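You operate a simulated robot arm through the tools that you are given. There is no shell and no other tool. Be economical: measure what you need, move in short steps, check, and stop when the job is done.

You run a simulated robot arm. Do the job below in one go: nothing can be reset, and whatever is moved stays where it is left.

JOB
Put the 150 black-ended cage from the top of the bench with the turntable on the top of the grey cart and the 105 black-ended cage on the shelf under the bench with the turntable. Fetch the grey felt pad and set it in the white card tray. Put one of the yellow felt scraps from the open end of the steel bench on the orange sheet there. Put two of the white caps from the right top crate of the blue stacks on the top of the steel table. Press the white button on the cream box two times. Take the green job card and put it on the purple disc on the second shelf from the bottom of the green rack. Do these in any order.

It is judged by the outcome, as a careful person would: the job done as asked, and still so three seconds after it is handed in. It fails if anything else is knocked over, pushed out of place, dropped, spilled or broken. Lids that push on must go on centred and level and be pressed home; caps that screw on are set level and turned clockwise until they are tight. Flat cloth is picked up by pressing the open fingertips on it (5 to 10 N) and closing them slowly along it; thin cloth reads only 2 to 8 mm in the jaws.

ROBOT AND FRAMES
A 7-joint arm with a two-finger parallel gripper on a trunk, on a base that drives. Base frame: it is fixed to the floor where the robot stands at the start and does not move with it; the origin is under the middle of the robot, x ahead of it, y to its left, z up; the surface under the hand at the start is at about z = 780. Readings come in mm, degrees, newtons and seconds.
With the tool pointing down near the work surface it reaches from about 520 to 960 mm from the robot's upright axis, wherever it stands. Its first joint turns from -166.0 to 166.0 degrees. Places, roughly: black-ended cage [750, 250, 750]; green job card [-10750, 2000, 750]; grey felt pad (9x6x2 cm) [-100, -2300, 300]; orange sheet (22x22x1 cm) [-3300, -3000, 700]; purple disc (15x15x1 cm) [-10900, 1700, 800]; shelf under the bench with the turntable [700, 300, 200]; top of the grey cart (40x21 cm) [-2320, 3240, 820]; top of the steel table [-6800, 4200, 800]; white button on the cream box [-7300, 4200, 900]; white cap (6x6x4 cm) [-8100, 4600, 600]; white card tray (24x19x4 cm) [-3100, -3000, 200]; yellow felt scrap (8x4x2 cm) [-2900, -3400, 700]. Payload 3.91 kg.
Tool frame: the origin (TCP) lies between the finger pads and is the grasp point; the fingertips stand 30 mm ahead of it; z points along the fingers, y is the line along which they close. The gripper opens to 110 mm. The fingers are 20 mm wide and 10 mm thick; the gripper's body (48 by 112 mm) begins 55 mm behind the TCP.
Orientation is told as [roll, pitch, yaw] about the base's x, y, z axes, in that order, counted from this pose: with the fingers straight down and closing along the base's y, the tool's x points along the base's -x, its y along +y and its z along -z.

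CONTROLS
- The arm moves only by the tool arm_command. Its argument "series" is a list of rows, each a list of 3 entries, a list of its own where there are three numbers: the finger opening in cm, from 0 to 11, then the shift along the tool's x, y, z in cm, then the turn, a rotation vector about the tool's x, y, z in degrees. In form: [[claw, [tx, ty, tz], [ax, ay, az]], ...]. A call has 1 to 20 rows; each row is the pose to reach, as a shift and turn from the pose commanded when the call began, along the tool's axes at that moment. A row lasts 0.2 s, in which the tool goes at most 50 mm and 8.6 degrees; a call with a longer step from one row to the next is refused whole, and so is a gripper value outside its range. A pose out of reach is approached as far as the arm can. The call stops where the force on the tool passes 40 N (or 10 N more than at its start, if that is more) or the arm is blocked; 0.2 s more then pass. Each finger travels about 72 mm/s and halts on what it meets, pressing with about 38 N; the grip force reading is that of the motor and also rises with nothing between the fingers. The clock runs only during rows and for 0.2 s after the last one: add rows that repeat a pose to give the fingers time. The reply holds the time, the measured pose of the TCP, the force on the tool along the base axes, the opening and the grip force, in the units named above and with some noise, with the torque about the TCP (base axes, N m) and any sound that the robot's microphone picked up, and new pictures: "views" is both (left out), scene, wrist or none.
- Cameras (640 x 400 px; columns grow to the right, rows downward): "scene" is now at [240.2, 19.4, 1411.4]; the picture's right is [0.26, -0.97, 0.00], its down [-0.78, -0.21, -0.58] and it looks along [0.57, 0.15, -0.81] (base axes); focal length 269 px, centre (320, 200). "wrist" rides on the gripper at [72, 17, -103] in the tool frame; the picture's right is [-0.23, 0.97, 0.00], its down [-0.76, -0.18, -0.62] and it looks along [-0.61, -0.14, 0.78] (tool axes); focal length 222 px, centre (320, 200). There is no depth. A picture from a camera that has moved, and an enlarged one, comes with that camera's place and axes in the base frame and with its lens.
- slide_trunk(by): slides the trunk up (or, below 0, down) by that many mm; the arm and the scene camera ride with it, the base frame stays. It gives what a move gives, with no picture.
- steer(legs): drives the robot by 1 to 6 legs, each [ahead, left, turn to the left] in mm, mm and degrees, along the robot's own axes; the way and the turn of a leg run together, so that a leg with both is an arc; at most 1500 mm and 180 degrees a leg. The arm and the cameras ride along, it lands a little off, and it stops where it bumps. It gives what a move gives, and a new picture of the scene camera.
- head_to(pan, tilt): turns the head with the scene camera to pan (to the left, within 86 degrees either way) and tilt (down, from -29 to 69), counted from straight ahead of the robot. It gives what a move gives, and a new picture of the scene camera.
- close_up(camera, box): a new picture of the part [left, top, right, bottom] of that camera's present view, enlarged. The clock stands still meanwhile.
- hand_in(): hands the job in; it is judged then, once.

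Work in short steps. Places have to be worked out from the pictures, the camera data and where the tool is seen: move nearer, look again, correct. Check each grasp and each placing, and mend what went wrong. You have 217 turns and 260 pictures in all, those below and enlarged ones among them. Open the gripper and draw the arm clear of the work before you hand the job in, unless the task says otherwise; then end with one line.

The tools are called after "Emit:" by a JSON object that holds its "fn" and its "kwargs". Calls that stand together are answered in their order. arm_command: Moves the arm, as the interface text tells. Its arguments: {"type":"object","properties":{"series":{"type":"array","items":{"type":"array"}},"views":{"type":"string","enum":["both","scene","wrist","none"]}},"required":["series"]} The other tools are called the same way: slide_trunk (by) slides the trunk up or down; steer (legs) drives the base; head_to (pan, tilt) turns the head that bears the scene camera; close_up (camera, box) takes an enlarged picture of a part of a camera's view; hand_in () hands the job in.

At the start:

```text
t: 0.0
eef_pos: [663.6, -47.5, 1111.4]
orientation: [0.0, -0.1, 0.1]
contact_force: [-0.7, 0.0, -0.6]
wrist_torque: [0.01, 0.01, -0.02]
width: 110.2
finger_force: 0.0
trunk travel left (down, up): [-625.0, 57.0]
robot x, y, heading: [1.7, 0.4, -0.1]
head pan, tilt: [14.8, 54.2]
```

scene: 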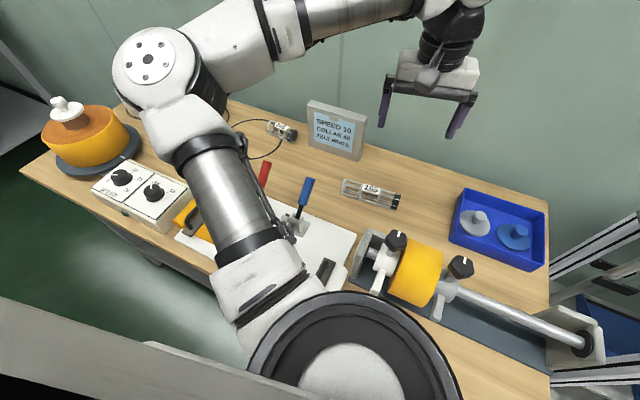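
wrist: 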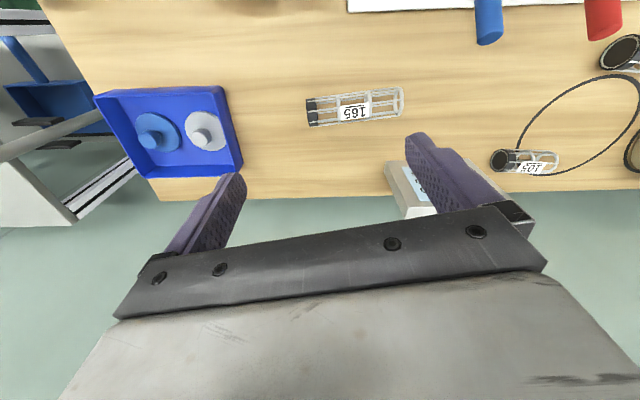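

I see several cages on the bench; I need to read their labels first.

Emit:
{"fn": "close_up", "kwargs": {"camera": "scene", "box": [200, 90, 420, 230]}}

Emit:
{"fn": "close_up", "kwargs": {"camera": "wrist", "box": [290, 20, 640, 240]}}

Emit:
{"fn": "head_to", "kwargs": {"pan": 35, "tilt": 50}}

```text
2.86 times, centred on (310, 160) of scene
camera zoom: at [240.2, 19.4, 1411.4], right [0.26, -0.97, 0.0], down [-0.78, -0.21, -0.58], along [0.57, 0.15, -0.81], focal length 769 px, centre (349, 314)
```

zoom: 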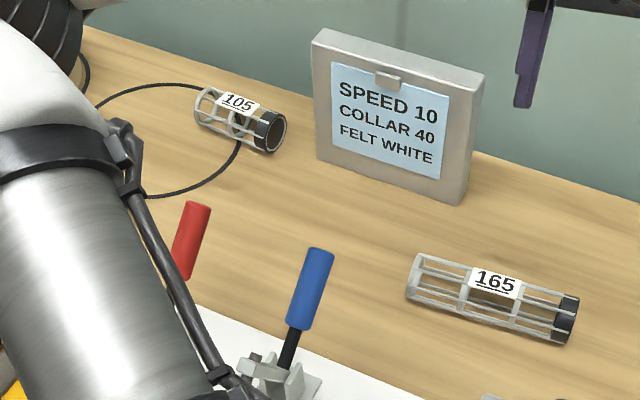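

```text
1.82 times, centred on (465, 130) of wrist
camera zoom: at [594.2, -30.4, 1214.7], right [0.23, 0.97, 0.0], down [0.76, -0.18, 0.62], along [0.61, -0.14, -0.78], focal length 404 px, centre (56, 327)
```

zoom: 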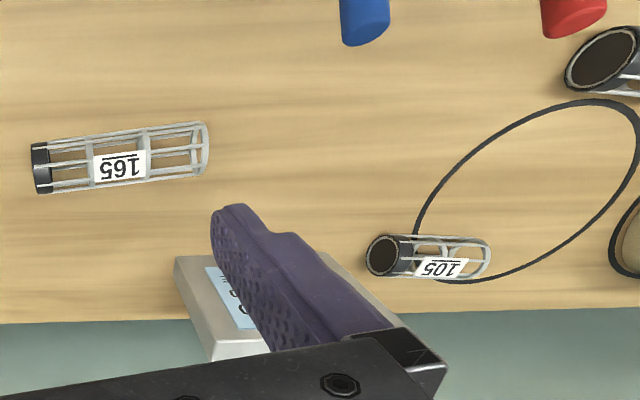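

```text
t: 0.8
eef_pos: [665.1, -47.7, 1110.7]
orientation: [-0.1, -0.1, 0.0]
contact_force: [0.0, -0.4, 0.6]
wrist_torque: [-0.03, 0.02, 0.02]
width: 110.2
finger_force: 0.0
trunk travel left (down, up): [-625.0, 57.0]
robot x, y, heading: [3.3, -1.0, 0.2]
head pan, tilt: [35.0, 50.0]
camera scene: at [232.8, 44.8, 1416.9], right [0.57, -0.82, 0.0], down [-0.63, -0.44, -0.64], along [0.53, 0.37, -0.77], focal length 269 px, centre (320, 200)
```

scene: 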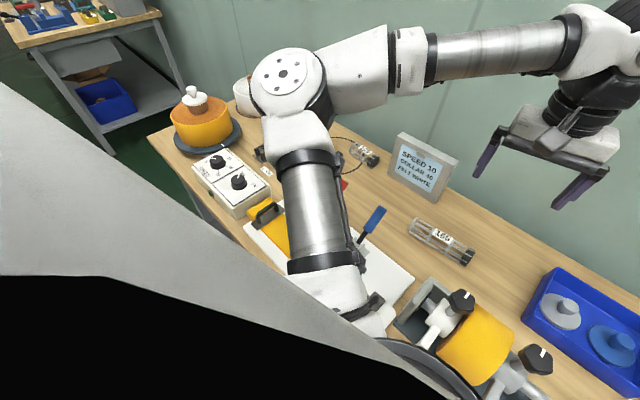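

The third cage by the controller may be the 150. I move the hand left to look with the wrist camera.

Emit:
{"fn": "arm_command", "kwargs": {"series": [[11, [0, 5, 0], [0, 0, 0]], [11, [0, 10, 0], [0, 0, 0]], [11, [1, 15, 0], [0, 0, 0]], [11, [3, 20, 0], [0, 0, 0]], [11, [5, 25, 0], [0, 0, 0]], [11, [7, 29, 0], [0, 0, 0]], [11, [7, 33, 0], [0, 0, 0]], [11, [7, 36, 0], [0, 0, 0]], [11, [7, 36, 0], [0, 0, 0]]]}}

```text
refused: row 3 steps farther than a row can; nothing moved
```

The diagonal step was too long; I use smaller steps.

Emit:
{"fn": "arm_command", "kwargs": {"series": [[11, [0, 4.5, 0], [0, 0, 0]], [11, [0, 9, 0], [0, 0, 0]], [11, [1, 13.5, 0], [0, 0, 0]], [11, [3, 18, 0], [0, 0, 0]], [11, [5, 22, 0], [0, 0, 0]], [11, [7, 26, 0], [0, 0, 0]], [11, [7, 30.5, 0], [0, 0, 0]], [11, [7, 35, 0], [0, 0, 0]], [11, [7, 35, 0], [0, 0, 0]]]}}

```text
t: 2.8
eef_pos: [596.4, 302.6, 1112.4]
orientation: [0.0, 0.0, 0.0]
contact_force: [-0.2, -0.7, -0.1]
wrist_torque: [0.0, 0.02, 0.01]
width: 110.3
finger_force: 0.0
trunk travel left (down, up): [-625.0, 57.0]
robot x, y, heading: [-1.8, -2.3, -0.0]
head pan, tilt: [35.0, 50.0]
camera scene: at [232.9, 44.7, 1416.9], right [0.57, -0.82, 0.0], down [-0.63, -0.44, -0.64], along [0.53, 0.37, -0.77], focal length 269 px, centre (320, 200)
camera wrist: at [525.8, 319.4, 1215.3], right [0.23, 0.97, 0.0], down [0.76, -0.18, 0.62], along [0.61, -0.14, -0.78], focal length 222 px, centre (320, 200)
```

scene: 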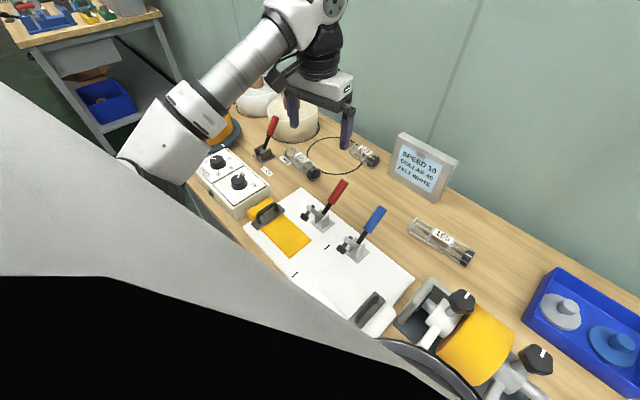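
wrist: 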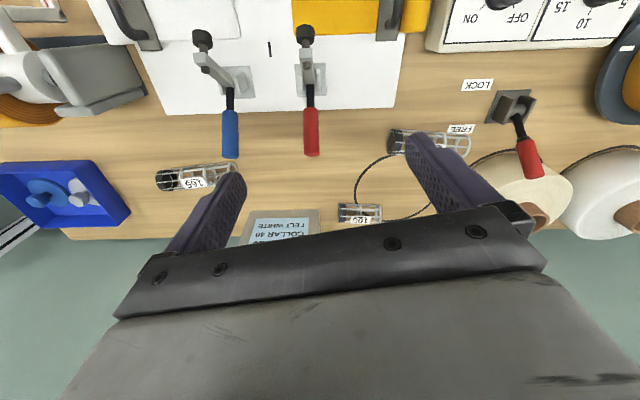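

Emit:
{"fn": "close_up", "kwargs": {"camera": "scene", "box": [240, 110, 400, 210]}}

Emit:
{"fn": "close_up", "kwargs": {"camera": "wrist", "box": [320, 80, 540, 240]}}

```text
4.00 times, centred on (320, 160) of scene
camera zoom: at [232.9, 44.7, 1416.9], right [0.57, -0.82, 0.0], down [-0.63, -0.44, -0.64], along [0.53, 0.37, -0.77], focal length 1077 px, centre (320, 360)
```

zoom: 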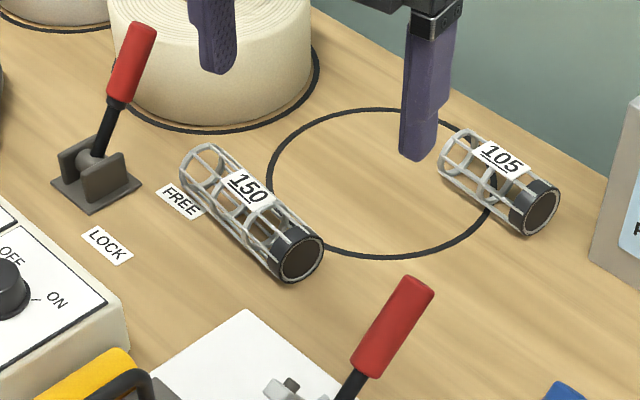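

```text
2.50 times, centred on (430, 160) of wrist
camera zoom: at [525.8, 319.4, 1215.3], right [0.23, 0.97, 0.0], down [0.76, -0.18, 0.62], along [0.61, -0.14, -0.78], focal length 555 px, centre (45, 300)
```

zoom: 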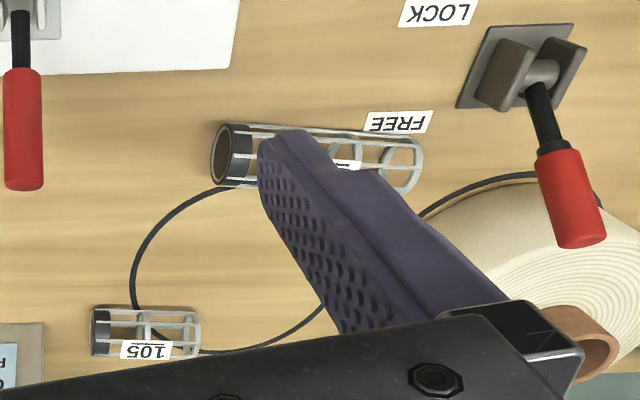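

Labels are clear: 150 at about (757,482), 105 at about (917,334), both lying with axes ~17° off y. Before grasping I back off to see the shelf under the bench.

Emit:
{"fn": "steer", "kwargs": {"legs": [[-500, 0, 0]]}}

Emit:
{"fn": "head_to", "kwargs": {"pan": 20, "tilt": 30}}

```text
t: 5.8
eef_pos: [105.0, 299.3, 1112.3]
orientation: [0.1, 0.0, -0.4]
contact_force: [0.4, 0.3, 0.0]
wrist_torque: [0.02, -0.01, -0.03]
width: 110.2
finger_force: 0.1
trunk travel left (down, up): [-625.0, 57.0]
robot x, y, heading: [-495.8, 3.7, -0.4]
head pan, tilt: [35.0, 50.0]
camera scene: at [-261.1, 45.0, 1417.0], right [0.57, -0.82, 0.0], down [-0.63, -0.43, -0.64], along [0.53, 0.36, -0.77], focal length 269 px, centre (320, 200)
```

scene: 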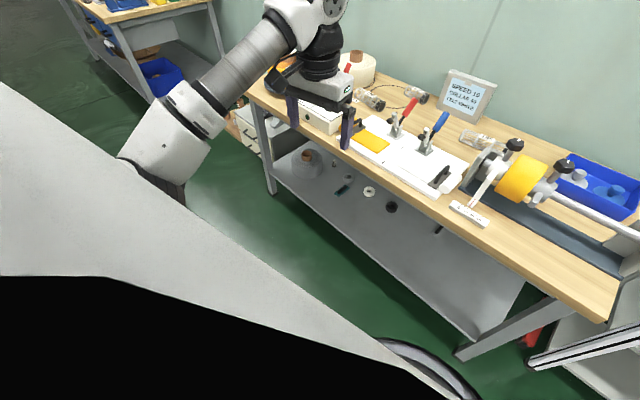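

```text
t: 6.6
eef_pos: [104.9, 297.5, 1112.5]
orientation: [0.0, 0.0, -0.6]
contact_force: [-0.7, 0.0, -0.4]
wrist_torque: [0.01, -0.02, -0.02]
width: 110.1
finger_force: 0.0
trunk travel left (down, up): [-625.0, 57.0]
robot x, y, heading: [-496.9, -1.1, -0.4]
head pan, tilt: [20.0, 30.0]
camera scene: at [-238.9, 31.6, 1446.4], right [0.34, -0.94, 0.0], down [-0.47, -0.17, -0.87], along [0.82, 0.29, -0.5], focal length 269 px, centre (320, 200)
```

scene: 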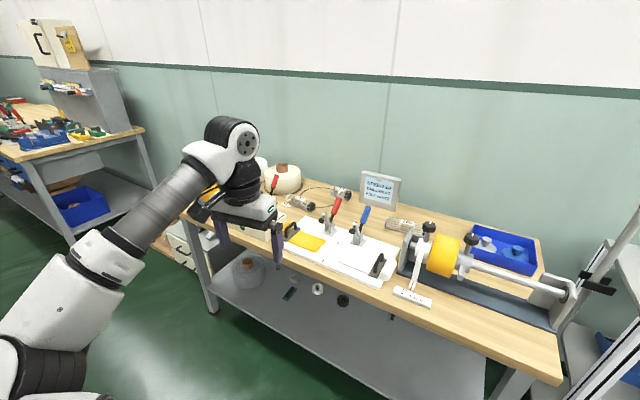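

The shelf is open below with lots of headroom (≈540 mm), front edge roughly flush with the bench, and the bench is rotated ~12°. I go back, a bit further left, to pick the 105 cage.

Emit:
{"fn": "steer", "kwargs": {"legs": [[530, 250, 0]]}}

```text
t: 9.9
eef_pos: [634.8, 547.3, 1112.7]
orientation: [-0.2, 0.1, -0.2]
contact_force: [-0.6, -0.2, -0.8]
wrist_torque: [0.03, 0.02, -0.02]
width: 110.1
finger_force: 0.0
trunk travel left (down, up): [-625.0, 57.0]
robot x, y, heading: [36.5, 250.2, -0.5]
head pan, tilt: [20.0, 30.0]
camera scene: at [292.1, 279.3, 1446.3], right [0.34, -0.94, 0.0], down [-0.47, -0.17, -0.87], along [0.81, 0.29, -0.5], focal length 269 px, centre (320, 200)
```

scene: 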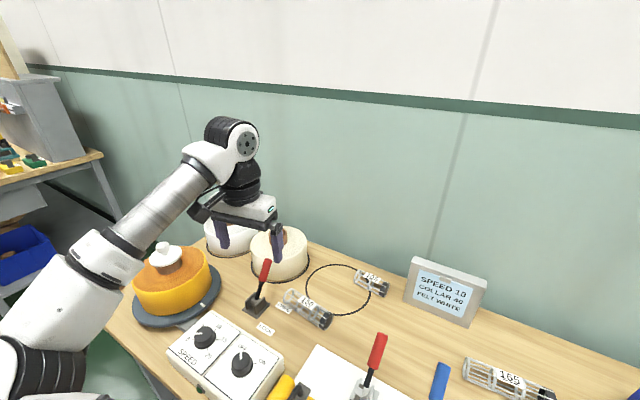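

I swing the hand above the 105 cage and turn it so the fingers will close across the cage.

Emit:
{"fn": "arm_command", "kwargs": {"series": [[11, [-2.7, -2.5, 0], [0, 0, -8.1]], [11, [-5.4, -5, 0], [0, 0, -16.2]], [11, [-8.1, -7.5, 0], [0, 0, -24.3]], [11, [-10.8, -10, 0], [0, 0, -32.4]], [11, [-13.5, -12.5, 0], [0, 0, -40.5]], [11, [-16.2, -15, 0], [0, 0, -48.6]], [11, [-18.9, -17.5, 0], [0, 0, -56.7]], [11, [-21.6, -20, 0], [0, 0, -64.8]], [11, [-24.3, -22.5, 2], [0, 0, -73]], [11, [-24.3, -22.5, 6], [0, 0, -73]], [11, [-24.3, -22.5, 10], [0, 0, -73]], [11, [-24.3, -22.5, 10], [0, 0, -73]]]}}

```text
t: 12.5
eef_pos: [878.0, 323.2, 1010.2]
orientation: [0.1, 0.1, 72.8]
contact_force: [-0.5, 0.5, 0.6]
wrist_torque: [0.0, 0.0, 0.0]
width: 110.1
finger_force: 0.0
trunk travel left (down, up): [-625.0, 57.0]
robot x, y, heading: [39.4, 245.3, -0.3]
head pan, tilt: [20.0, 30.0]
camera scene: at [291.4, 279.1, 1446.5], right [0.34, -0.94, 0.0], down [-0.47, -0.17, -0.87], along [0.82, 0.29, -0.5], focal length 269 px, centre (320, 200)
camera wrist: at [842.6, 258.4, 1113.8], right [-0.86, 0.51, 0.0], down [0.4, 0.67, 0.62], along [0.32, 0.54, -0.78], focal length 222 px, centre (320, 200)
```

scene: 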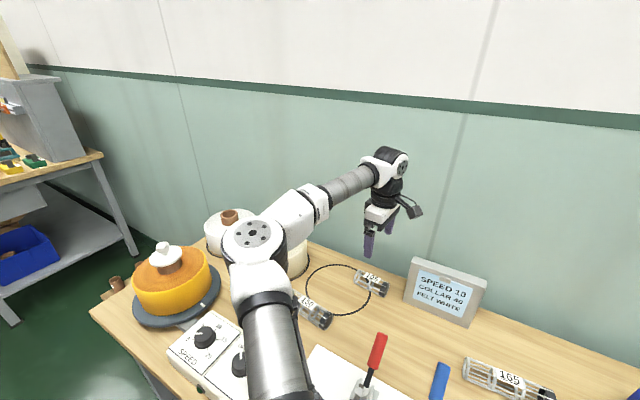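
wrist: 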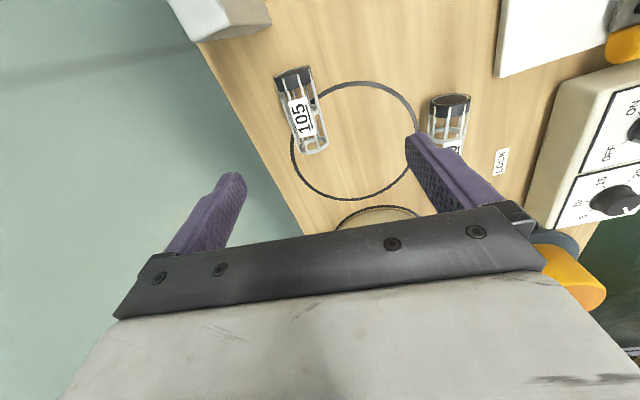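

Emit:
{"fn": "close_up", "kwargs": {"camera": "wrist", "box": [240, 50, 400, 150]}}

Emit:
{"fn": "close_up", "kwargs": {"camera": "scene", "box": [280, 240, 440, 340]}}

```text
4.00 times, centred on (320, 100) of wrist
camera zoom: at [842.6, 258.4, 1113.8], right [-0.86, 0.51, 0.0], down [0.4, 0.67, 0.62], along [0.32, 0.54, -0.78], focal length 888 px, centre (320, 600)
```

zoom: 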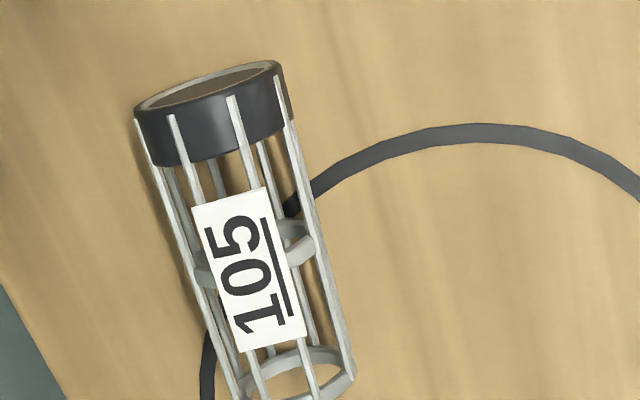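

```text
4.00 times, centred on (360, 290) of scene
camera zoom: at [291.4, 279.1, 1446.5], right [0.34, -0.94, 0.0], down [-0.47, -0.17, -0.87], along [0.82, 0.29, -0.5], focal length 1077 px, centre (160, -160)
```

zoom: 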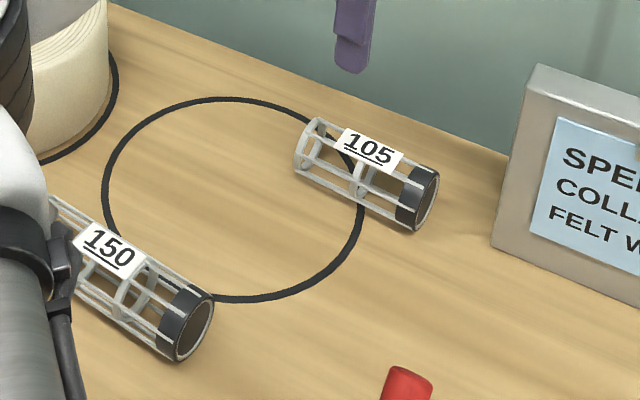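

The rings are just marks on the bench. Cage 105 centre ≈ (911,332), axis 75°. I go down above it, gripping slightly to the white end to keep the wrist camera clear of the sign board.

Emit:
{"fn": "arm_command", "kwargs": {"series": [[11, [-3.3, -2.85, 0], [0, 0, -1.8]], [11, [-3.3, -2.85, 4], [0, 0, -1.8]], [11, [-3.3, -2.85, 8], [0, 0, -1.8]], [11, [-3.3, -2.85, 11], [0, 0, -1.8]], [11, [-3.3, -2.85, 11], [0, 0, -1.8]]]}}

```text
t: 13.7
eef_pos: [917.0, 345.6, 900.3]
orientation: [-0.1, 0.0, 74.5]
contact_force: [0.0, -0.6, 0.3]
wrist_torque: [0.04, 0.0, 0.02]
width: 109.9
finger_force: 0.1
trunk travel left (down, up): [-625.0, 57.0]
robot x, y, heading: [36.2, 248.5, -0.0]
head pan, tilt: [20.0, 30.0]
camera scene: at [291.6, 279.1, 1446.5], right [0.34, -0.94, 0.0], down [-0.47, -0.17, -0.87], along [0.82, 0.29, -0.5], focal length 269 px, centre (320, 200)
camera wrist: at [881.1, 280.3, 1003.2], right [-0.88, 0.48, 0.0], down [0.37, 0.69, 0.62], along [0.3, 0.55, -0.78], focal length 222 px, centre (320, 200)
```

scene: 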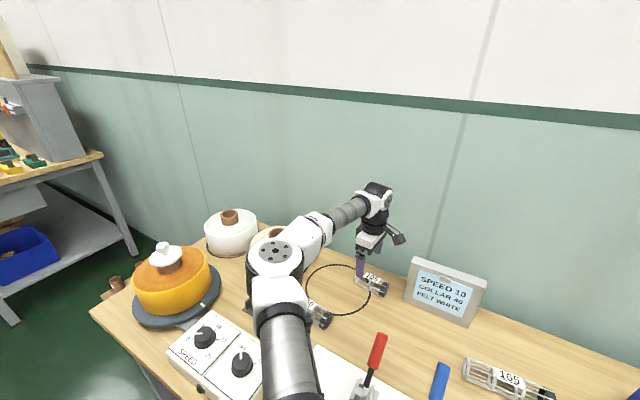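
wrist: 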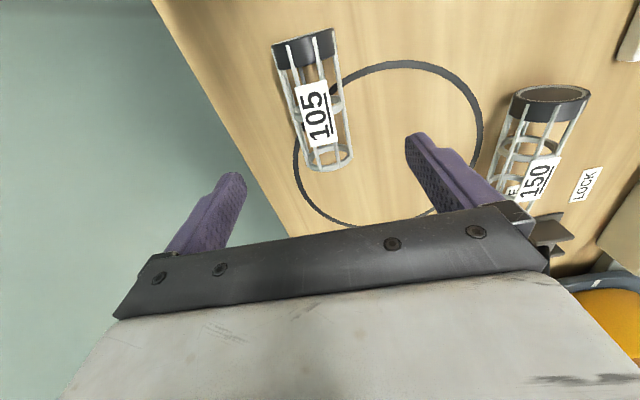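

Lined up with the axis. Descend to TCP z≈814 and close.

Emit:
{"fn": "arm_command", "kwargs": {"series": [[11, [0, 0, 3], [0, 0, 0]], [11, [0, 0, 6], [0, 0, 0]], [11, [0, 0, 8], [0, 0, 0]], [11, [0, 0, 8.5], [0, 0, 0]], [11, [0, 0, 8.5], [0, 0, 0]]]}}

Emit:
{"fn": "arm_command", "kwargs": {"series": [[9, [0, 0, 0], [0, 0, 0]], [7, [0, 0, 0], [0, 0, 0]], [5, [0, 0, 0], [0, 0, 0]], [4, [0, 0, 0], [0, 0, 0]], [3.6, [0, 0, 0], [0, 0, 0]], [3.2, [0, 0, 0], [0, 0, 0]], [2.8, [0, 0, 0], [0, 0, 0]], [2.8, [0, 0, 0], [0, 0, 0]]]}}

```text
t: 14.9
eef_pos: [914.2, 343.1, 816.4]
orientation: [-0.1, 0.0, 74.6]
contact_force: [0.4, 1.0, -0.2]
wrist_torque: [0.03, -0.02, 0.02]
width: 109.9
finger_force: 0.1
trunk travel left (down, up): [-625.0, 57.0]
robot x, y, heading: [34.6, 250.8, -0.3]
head pan, tilt: [20.0, 30.0]
camera scene: at [291.7, 279.1, 1446.4], right [0.34, -0.94, 0.0], down [-0.47, -0.17, -0.87], along [0.82, 0.29, -0.5], focal length 269 px, centre (320, 200)
camera wrist: at [880.8, 278.6, 919.8], right [-0.88, 0.48, 0.0], down [0.37, 0.69, 0.62], along [0.3, 0.55, -0.78], focal length 222 px, centre (320, 200)
```

scene: 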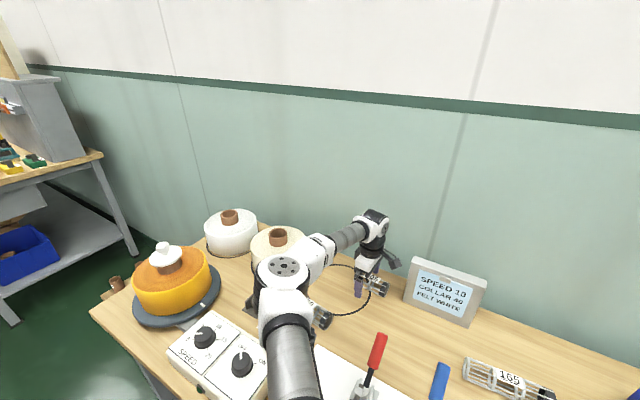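
wrist: 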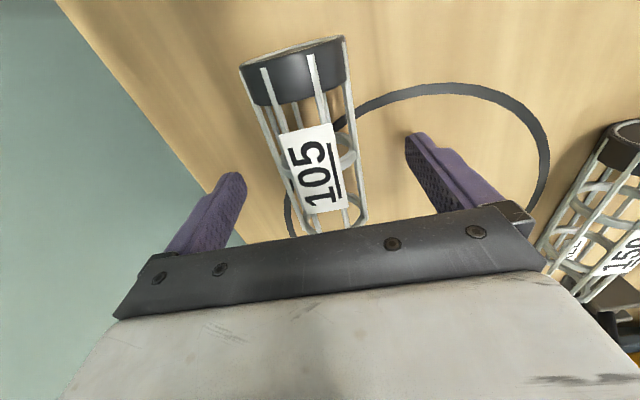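

```text
t: 16.7
eef_pos: [915.0, 342.3, 818.4]
orientation: [-0.1, -0.1, 74.4]
contact_force: [-0.4, 1.0, 0.6]
wrist_torque: [-0.03, 0.02, -0.04]
width: 45.4
finger_force: 37.9
trunk travel left (down, up): [-625.0, 57.0]
robot x, y, heading: [37.5, 247.9, -0.2]
head pan, tilt: [20.0, 30.0]
camera scene: at [291.6, 279.2, 1446.5], right [0.34, -0.94, 0.0], down [-0.47, -0.17, -0.87], along [0.82, 0.29, -0.5], focal length 269 px, centre (320, 200)
camera wrist: at [880.8, 278.7, 920.2], right [-0.88, 0.48, 0.0], down [0.37, 0.69, 0.62], along [0.3, 0.55, -0.78], focal length 222 px, centre (320, 200)
```

scene: 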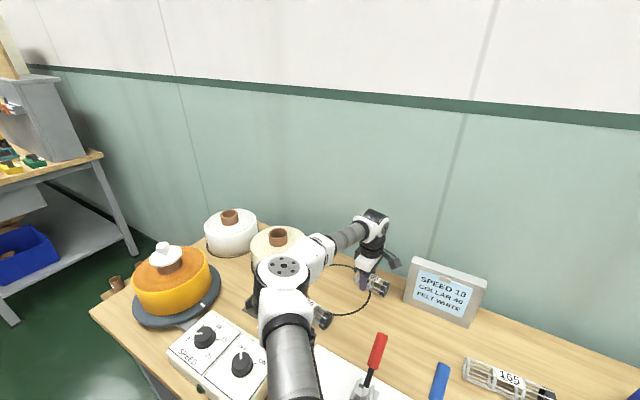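
wrist: 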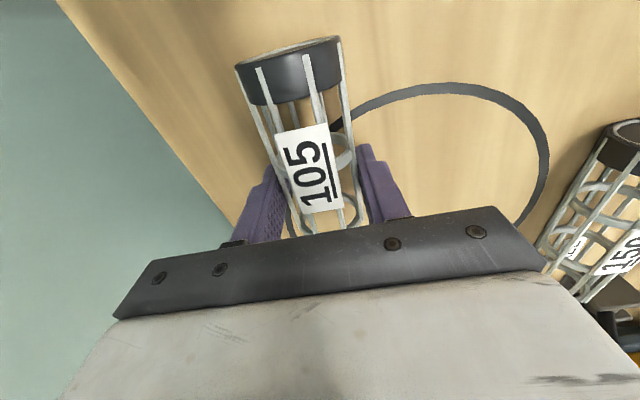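

Gripped (45 mm across). Lift and then back away from the bench.

Emit:
{"fn": "arm_command", "kwargs": {"series": [[3.8, [0, 0, -4], [0, 0, 0]], [3.8, [0, 0, -8], [0, 0, 0]], [3.8, [0, 0, -12], [0, 0, 0]], [3.8, [0, 0, -16], [0, 0, 0]], [3.8, [0, 0, -20], [0, 0, 0]], [3.8, [0, 0, -20], [0, 0, 0]]], "views": "wrist"}}

Emit:
{"fn": "steer", "kwargs": {"legs": [[-900, 0, 0], [0, 0, -11]]}}

```text
t: 18.1
eef_pos: [912.7, 345.2, 1019.9]
orientation: [0.1, 0.1, 74.5]
contact_force: [-0.6, -0.5, -1.7]
wrist_torque: [-0.01, 0.03, 0.0]
width: 45.7
finger_force: 37.8
trunk travel left (down, up): [-625.0, 57.0]
robot x, y, heading: [36.7, 249.3, -0.6]
head pan, tilt: [20.0, 30.0]
camera wrist: at [879.1, 280.1, 1122.9], right [-0.88, 0.48, 0.0], down [0.38, 0.69, 0.62], along [0.3, 0.55, -0.78], focal length 222 px, centre (320, 200)
```

wrist: 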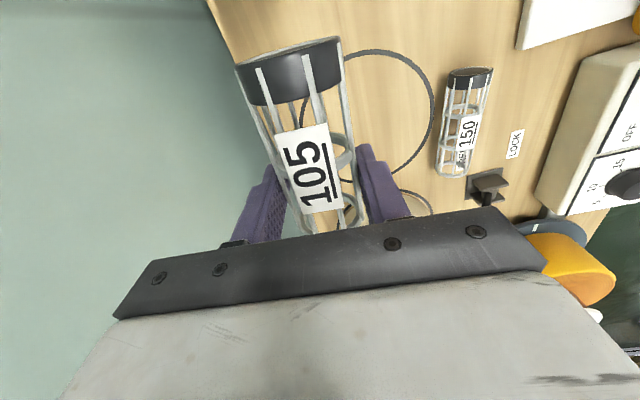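

```text
t: 23.6
eef_pos: [15.8, 177.1, 1019.3]
orientation: [0.1, 0.0, 63.2]
contact_force: [-0.3, 0.6, -0.2]
wrist_torque: [0.02, 0.0, -0.04]
width: 45.4
finger_force: 37.9
trunk travel left (down, up): [-625.0, 57.0]
robot x, y, heading: [-856.8, 258.7, -11.7]
head pan, tilt: [20.0, 30.0]
camera scene: at [-604.7, 235.9, 1446.4], right [0.14, -0.99, 0.0], down [-0.49, -0.07, -0.87], along [0.86, 0.13, -0.5], focal length 269 px, centre (320, 200)
```

scene: 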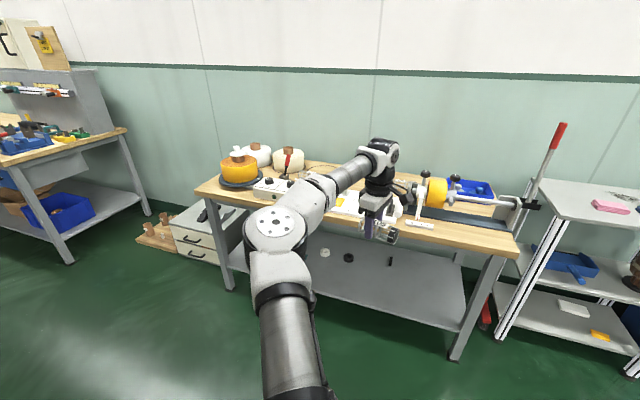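

I lower the trunk to look at the shelf from lower down.

Emit:
{"fn": "slide_trunk", "kwargs": {"by": -560}}

Emit:
{"fn": "head_to", "kwargs": {"pan": 0, "tilt": 25}}

```text
refused: -560 is not a number from -400 to 400
```

```text
t: 24.4
eef_pos: [16.9, 178.0, 1019.8]
orientation: [0.0, 0.0, 63.0]
contact_force: [-0.3, -1.1, -1.2]
wrist_torque: [0.02, 0.01, 0.02]
width: 45.6
finger_force: 37.9
trunk travel left (down, up): [-625.0, 57.0]
robot x, y, heading: [-859.7, 258.7, -11.8]
head pan, tilt: [0.0, 25.0]
camera scene: at [-603.9, 204.6, 1454.4], right [-0.2, -0.98, 0.0], down [-0.41, 0.09, -0.91], along [0.89, -0.18, -0.42], focal length 269 px, centre (320, 200)
```

scene: 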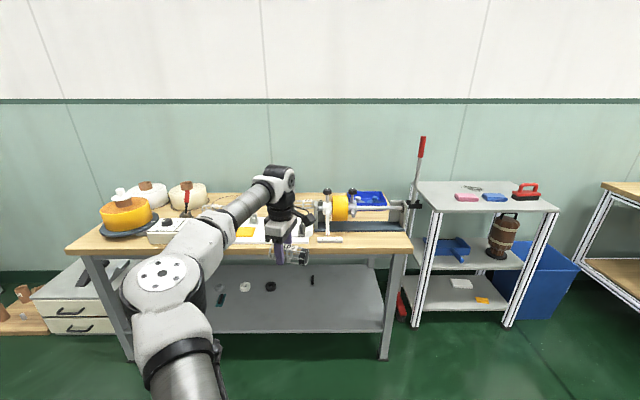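

Two slides, then look again.

Emit:
{"fn": "slide_trunk", "kwargs": {"by": -300}}

Emit:
{"fn": "slide_trunk", "kwargs": {"by": -260}}

Emit:
{"fn": "head_to", "kwargs": {"pan": -5, "tilt": 20}}

```text
t: 27.4
eef_pos: [18.0, 178.1, 718.1]
orientation: [0.0, 0.0, 63.1]
contact_force: [-0.1, 0.1, -1.3]
wrist_torque: [0.0, -0.03, -0.01]
width: 45.6
finger_force: 37.8
trunk travel left (down, up): [-325.0, 357.0]
robot x, y, heading: [-862.3, 257.9, -11.8]
head pan, tilt: [0.0, 25.0]
```

```text
t: 30.1
eef_pos: [16.3, 176.4, 466.5]
orientation: [-0.1, -0.2, 62.9]
contact_force: [-0.1, 0.3, -1.1]
wrist_torque: [0.02, -0.01, -0.04]
width: 45.5
finger_force: 38.0
trunk travel left (down, up): [-65.0, 617.0]
robot x, y, heading: [-859.1, 255.2, -11.9]
head pan, tilt: [0.0, 25.0]
```

```text
t: 30.7
eef_pos: [17.6, 178.2, 466.9]
orientation: [-0.2, -0.1, 63.0]
contact_force: [0.0, 0.3, -0.7]
wrist_torque: [0.02, 0.0, 0.04]
width: 45.6
finger_force: 37.9
trunk travel left (down, up): [-65.0, 617.0]
robot x, y, heading: [-858.4, 258.4, -11.5]
head pan, tilt: [-5.0, 20.0]
camera scene: at [-607.1, 196.6, 907.2], right [-0.29, -0.96, 0.0], down [-0.32, 0.1, -0.94], along [0.9, -0.27, -0.34], focal length 269 px, centre (320, 200)
```

scene: 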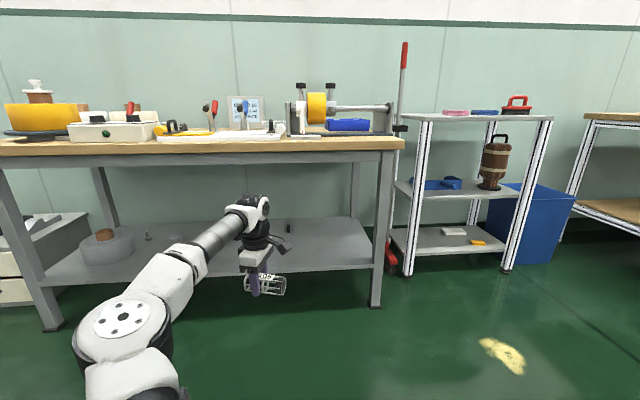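

Shelf surface estimated z≈230, clear beneath the bench below z≈700. I lower the hand to z≈330 and drive in 500 mm.

Emit:
{"fn": "arm_command", "kwargs": {"series": [[3.8, [0, 0, 4.5], [0, 0, 0]], [3.8, [0, 0, 9], [0, 0, 0]], [3.8, [0, 0, 13], [0, 0, 0]], [3.8, [0, 0, 13], [0, 0, 0]]], "views": "none"}}

Emit:
{"fn": "steer", "kwargs": {"legs": [[400, 0, 0]]}}

```text
t: 31.7
eef_pos: [18.0, 178.1, 335.4]
orientation: [-0.3, 0.0, 63.1]
contact_force: [0.1, 1.1, -0.9]
wrist_torque: [0.04, -0.02, 0.0]
width: 45.8
finger_force: 37.6
trunk travel left (down, up): [-65.0, 617.0]
robot x, y, heading: [-861.2, 257.3, -11.8]
head pan, tilt: [-5.0, 20.0]
```

```text
t: 34.2
eef_pos: [407.6, 98.1, 335.9]
orientation: [-0.3, -0.1, 63.2]
contact_force: [0.4, 0.7, -0.5]
wrist_torque: [0.02, 0.02, 0.0]
width: 45.6
finger_force: 37.9
trunk travel left (down, up): [-65.0, 617.0]
robot x, y, heading: [-468.4, 177.6, -11.9]
head pan, tilt: [-5.0, 20.0]
camera scene: at [-219.2, 116.4, 907.4], right [-0.29, -0.96, 0.0], down [-0.32, 0.1, -0.94], along [0.9, -0.27, -0.34], focal length 269 px, centre (320, 200)
```

scene: 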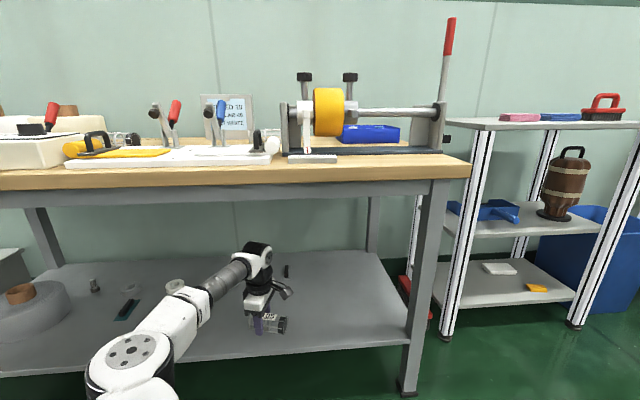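

Going well; 100 mm further, then descend gently till contact.

Emit:
{"fn": "steer", "kwargs": {"legs": [[100, 0, 0]]}}

Emit:
{"fn": "close_up", "kwargs": {"camera": "scene", "box": [160, 200, 400, 350]}}

```text
t: 35.4
eef_pos: [502.9, 80.7, 336.9]
orientation: [-0.4, -0.2, 63.3]
contact_force: [-0.5, 0.4, -0.3]
wrist_torque: [-0.02, -0.03, -0.04]
width: 45.6
finger_force: 38.5
trunk travel left (down, up): [-65.0, 617.0]
robot x, y, heading: [-377.9, 156.2, -11.7]
head pan, tilt: [-5.0, 20.0]
camera scene: at [-124.6, 97.3, 907.4], right [-0.28, -0.96, 0.0], down [-0.32, 0.1, -0.94], along [0.9, -0.27, -0.34], focal length 269 px, centre (320, 200)
```

scene: 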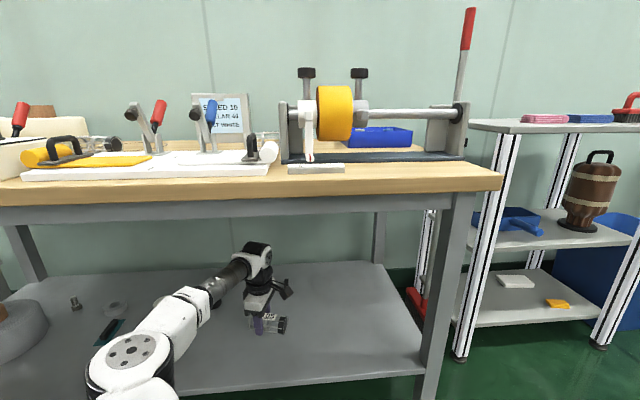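

```text
2.67 times, centred on (280, 275) of scene
camera zoom: at [-124.6, 97.3, 907.4], right [-0.28, -0.96, 0.0], down [-0.32, 0.1, -0.94], along [0.9, -0.27, -0.34], focal length 718 px, centre (427, 0)
```

zoom: 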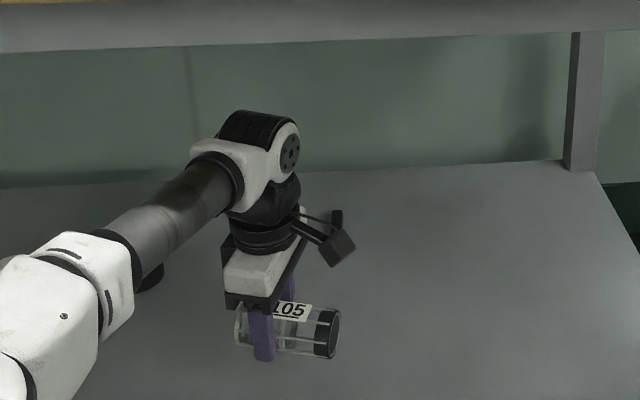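

Emit:
{"fn": "arm_command", "kwargs": {"series": [[3.8, [0, 0, 2], [0, 0, 0]], [3.8, [0, 0, 4], [0, 0, 0]], [3.8, [0, 0, 5], [0, 0, 0]], [3.8, [0, 0, 5.5], [0, 0, 0]], [3.8, [0, 0, 6], [0, 0, 0]], [3.8, [0, 0, 6], [0, 0, 0]]], "views": "wrist"}}

Emit:
{"fn": "close_up", "kwargs": {"camera": "scene", "box": [200, 280, 360, 380]}}

```text
t: 36.8
eef_pos: [503.2, 79.6, 277.3]
orientation: [-0.4, 0.0, 63.4]
contact_force: [-5.2, 0.2, 16.8]
wrist_torque: [-0.51, 0.59, -0.16]
width: 45.6
finger_force: 38.3
trunk travel left (down, up): [-65.0, 617.0]
robot x, y, heading: [-377.2, 157.4, -11.5]
head pan, tilt: [-5.0, 20.0]
camera wrist: at [456.6, 24.0, 380.0], right [-0.77, 0.64, -0.01], down [0.5, 0.6, 0.62], along [0.4, 0.48, -0.78], focal length 222 px, centre (320, 200)
```

wrist: 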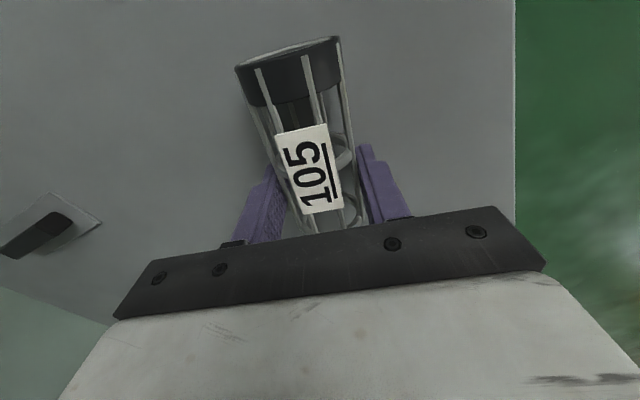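

```text
4.00 times, centred on (280, 330) of scene
camera zoom: at [-123.6, 98.0, 907.4], right [-0.28, -0.96, 0.0], down [-0.32, 0.1, -0.94], along [0.9, -0.27, -0.34], focal length 1077 px, centre (480, -320)
```

zoom: 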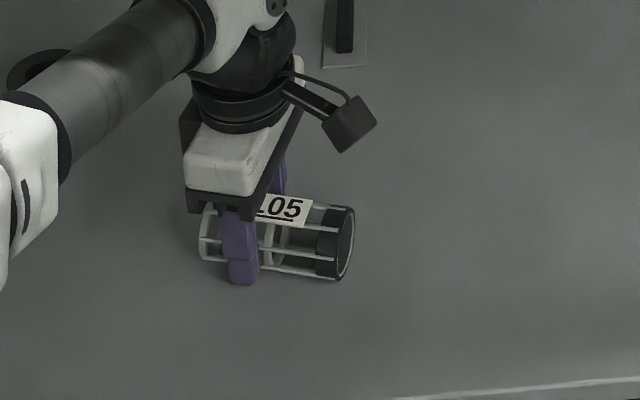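

Contact felt (17 N) with shelf ≈ 238. I open slowly and rise.

Emit:
{"fn": "arm_command", "kwargs": {"series": [[4.6, [0, 0, -0.2], [0, 0, 0]], [5, [0, 0, -0.2], [0, 0, 0]], [5.6, [0, 0, -0.2], [0, 0, 0]], [6.5, [0, 0, -0.2], [0, 0, 0]], [7.5, [0, 0, -0.2], [0, 0, 0]], [7.5, [0, 0, -2], [0, 0, 0]], [7.5, [0, 0, -5], [0, 0, 0]], [7.5, [0, 0, -9], [0, 0, 0]], [7.5, [0, 0, -9], [0, 0, 0]]]}}

```text
t: 38.8
eef_pos: [501.4, 78.6, 368.6]
orientation: [-0.4, -0.3, 63.3]
contact_force: [0.0, -0.5, 0.0]
wrist_torque: [0.0, -0.03, -0.03]
width: 75.1
finger_force: 0.0
trunk travel left (down, up): [-65.0, 617.0]
robot x, y, heading: [-375.9, 157.3, -11.8]
head pan, tilt: [-5.0, 20.0]
camera scene: at [-126.1, 96.3, 907.4], right [-0.28, -0.96, 0.0], down [-0.32, 0.1, -0.94], along [0.9, -0.27, -0.33], focal length 269 px, centre (320, 200)
camera wrist: at [455.0, 21.5, 471.3], right [-0.77, 0.64, -0.01], down [0.5, 0.6, 0.63], along [0.41, 0.48, -0.78], focal length 222 px, centre (320, 200)
```

scene: 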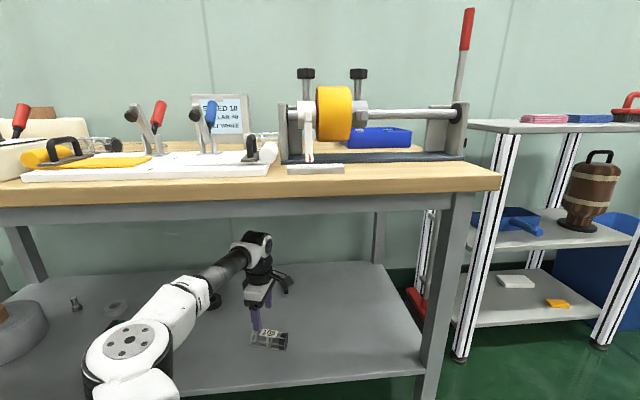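
wrist: 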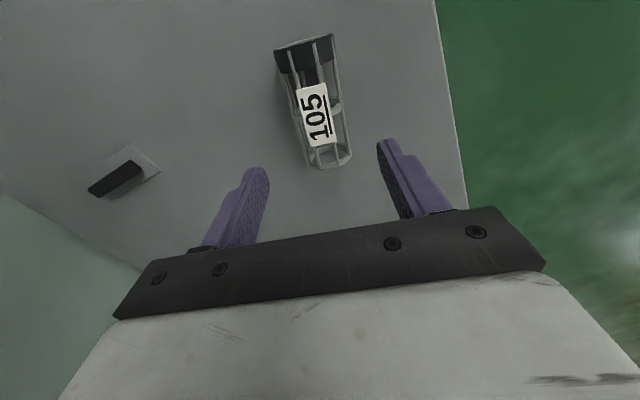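

The 105 cage lies settled on the shelf. I back out, raise the trunk, lift the hand, and return for the 150.

Emit:
{"fn": "steer", "kwargs": {"legs": [[-600, 0, 0]]}}

Emit:
{"fn": "slide_trunk", "kwargs": {"by": 300}}

Emit:
{"fn": "slide_trunk", "kwargs": {"by": 260}}

Emit:
{"fn": "arm_command", "kwargs": {"series": [[11, [0, 0, -4.5], [0, 0, 0]], [11, [0, 0, -9], [0, 0, 0]], [11, [0, 0, -13.5], [0, 0, 0]], [11, [0, 0, -18], [0, 0, 0]], [11, [0, 0, -18], [0, 0, 0]]], "views": "none"}}

Emit:
{"fn": "steer", "kwargs": {"legs": [[0, 0, 11.7], [1000, -20, 0]]}}

```text
t: 42.2
eef_pos: [-92.0, 198.9, 367.4]
orientation: [-0.4, -0.2, 63.1]
contact_force: [0.2, 0.3, -0.6]
wrist_torque: [0.0, 0.0, 0.0]
width: 75.1
finger_force: 0.0
trunk travel left (down, up): [-65.0, 617.0]
robot x, y, heading: [-971.7, 280.3, -11.8]
head pan, tilt: [-5.0, 20.0]
camera scene: at [-718.8, 218.8, 907.4], right [-0.29, -0.96, 0.0], down [-0.32, 0.1, -0.94], along [0.9, -0.27, -0.34], focal length 269 px, centre (320, 200)
```

scene: 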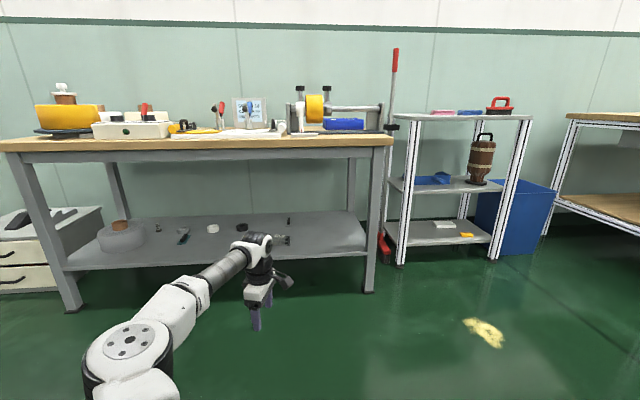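

```text
t: 45.2
eef_pos: [-92.0, 198.3, 657.3]
orientation: [0.0, 0.0, 63.1]
contact_force: [-0.3, 0.0, -0.1]
wrist_torque: [0.03, 0.01, -0.03]
width: 75.2
finger_force: 0.1
trunk travel left (down, up): [-365.0, 317.0]
robot x, y, heading: [-970.0, 278.5, -11.7]
head pan, tilt: [-5.0, 20.0]
```

```text
t: 47.9
eef_pos: [-93.0, 198.8, 917.0]
orientation: [0.0, -0.1, 63.1]
contact_force: [0.2, 0.6, -0.9]
wrist_torque: [-0.01, 0.01, 0.01]
width: 75.0
finger_force: 0.0
trunk travel left (down, up): [-625.0, 57.0]
robot x, y, heading: [-971.6, 276.9, -11.7]
head pan, tilt: [-5.0, 20.0]
```

```text
t: 49.1
eef_pos: [-92.3, 196.4, 1098.2]
orientation: [-0.1, -0.1, 63.1]
contact_force: [0.2, 0.2, -0.7]
wrist_torque: [-0.02, -0.02, 0.01]
width: 110.1
finger_force: 0.2
trunk travel left (down, up): [-625.0, 57.0]
robot x, y, heading: [-968.9, 280.9, -11.5]
head pan, tilt: [-5.0, 20.0]
```

```text
t: 55.1
eef_pos: [923.5, 359.9, 1099.6]
orientation: [0.0, 0.0, 74.9]
contact_force: [0.0, -0.4, -0.4]
wrist_torque: [-0.01, 0.02, -0.01]
width: 110.0
finger_force: 0.0
trunk travel left (down, up): [-625.0, 57.0]
robot x, y, heading: [46.9, 261.3, 0.2]
head pan, tilt: [-5.0, 20.0]
camera scene: at [309.5, 253.2, 1462.4], right [-0.08, -1.0, 0.0], down [-0.34, 0.03, -0.94], along [0.94, -0.08, -0.34], focal length 269 px, centre (320, 200)
```

scene: 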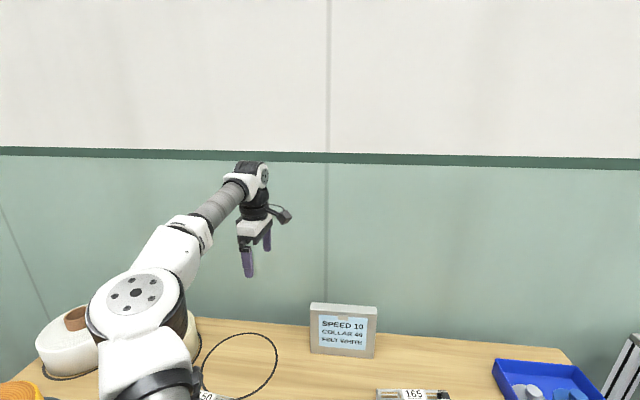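

Emit:
{"fn": "arm_command", "kwargs": {"series": [[11, [-1.2, 4, 0], [0, 0, 0]], [11, [-2.4, 8, 0], [0, 0, 0]], [11, [-3.6, 12, 0], [0, 0, 0]], [11, [-4.8, 16, 0], [0, 0, 0]], [11, [-5.7, 19.2, 0], [0, 0, 0]], [11, [-5.7, 19.2, 4], [0, 0, 0]], [11, [-5.7, 19.2, 8], [0, 0, 0]], [11, [-5.7, 19.2, 12], [0, 0, 0]], [11, [-5.7, 19.2, 12], [0, 0, 0]]]}}

Emit:
{"fn": "head_to", "kwargs": {"pan": 10, "tilt": 45}}

```text
t: 57.1
eef_pos: [751.0, 463.4, 978.5]
orientation: [0.0, 0.1, 74.9]
contact_force: [0.6, -0.1, 0.2]
wrist_torque: [0.04, -0.02, 0.01]
width: 109.9
finger_force: 0.1
trunk travel left (down, up): [-625.0, 57.0]
robot x, y, heading: [48.2, 260.0, 0.1]
head pan, tilt: [-5.0, 20.0]
camera scene: at [309.0, 253.1, 1462.6], right [-0.08, -1.0, 0.0], down [-0.34, 0.03, -0.94], along [0.94, -0.08, -0.34], focal length 269 px, centre (320, 200)
camera wrist: at [718.3, 398.8, 1081.5], right [-0.88, 0.47, 0.0], down [0.37, 0.69, 0.62], along [0.29, 0.55, -0.78], focal length 222 px, centre (320, 200)
```

scene: 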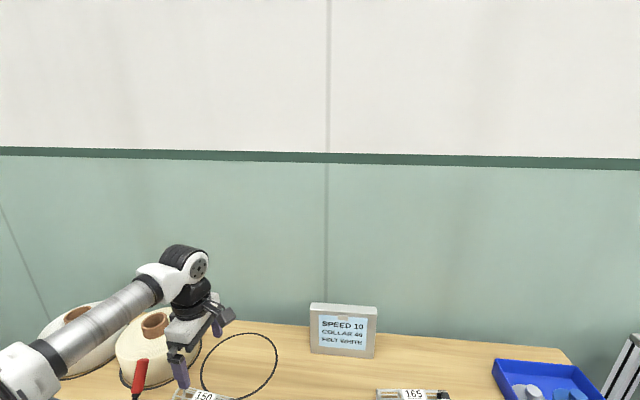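
wrist: 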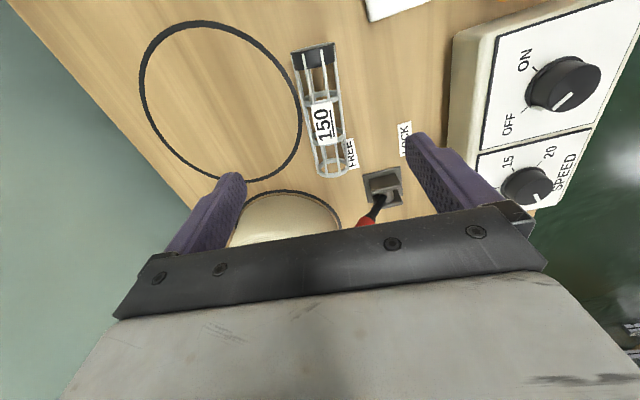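

```text
t: 58.0
eef_pos: [751.4, 463.0, 978.5]
orientation: [0.0, 0.0, 74.9]
contact_force: [0.1, -0.9, -0.1]
wrist_torque: [0.02, 0.03, 0.0]
width: 109.8
finger_force: 0.0
trunk travel left (down, up): [-625.0, 57.0]
robot x, y, heading: [43.5, 260.7, 0.2]
head pan, tilt: [10.0, 45.0]
camera scene: at [296.5, 275.3, 1423.9], right [0.18, -0.98, 0.0], down [-0.7, -0.12, -0.71], along [0.7, 0.12, -0.71], focal length 269 px, centre (320, 200)
```

scene: 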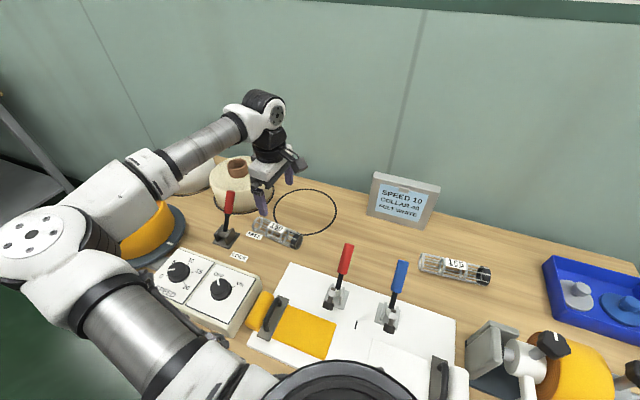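

150 cage centre ≈ (758,488), axis 73°. I shift 15 mm along it, descend and grip.

Emit:
{"fn": "arm_command", "kwargs": {"series": [[11, [-1.5, 0, 3], [0, 0, 2]], [11, [-1.5, 0, 7], [0, 0, 2]], [11, [-1.5, 0, 11], [0, 0, 2]], [11, [-1.5, 0, 11], [0, 0, 2]]]}}

```text
t: 59.0
eef_pos: [757.0, 479.9, 866.9]
orientation: [0.0, 0.0, 72.9]
contact_force: [0.3, 0.3, -0.6]
wrist_torque: [0.01, -0.02, 0.0]
width: 110.0
finger_force: 0.0
trunk travel left (down, up): [-625.0, 57.0]
robot x, y, heading: [45.4, 259.4, 0.2]
head pan, tilt: [10.0, 45.0]
camera scene: at [296.3, 275.3, 1423.9], right [0.18, -0.98, 0.0], down [-0.7, -0.12, -0.71], along [0.7, 0.12, -0.71], focal length 269 px, centre (320, 200)
camera wrist: at [721.2, 416.6, 970.8], right [-0.86, 0.5, 0.0], down [0.39, 0.68, 0.62], along [0.31, 0.54, -0.78], focal length 222 px, centre (320, 200)
```

scene: 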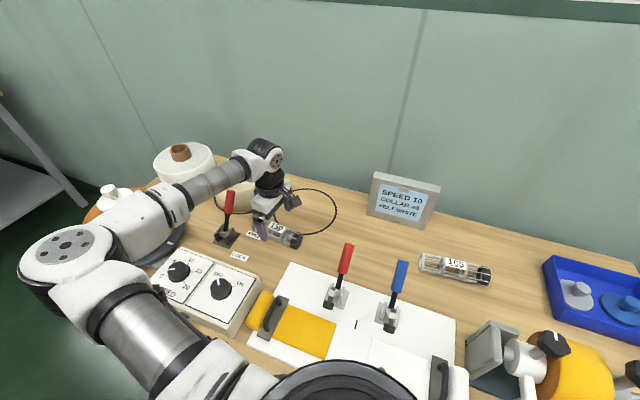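
wrist: 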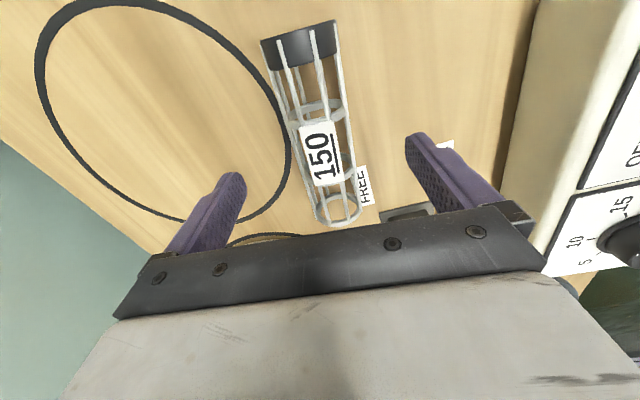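

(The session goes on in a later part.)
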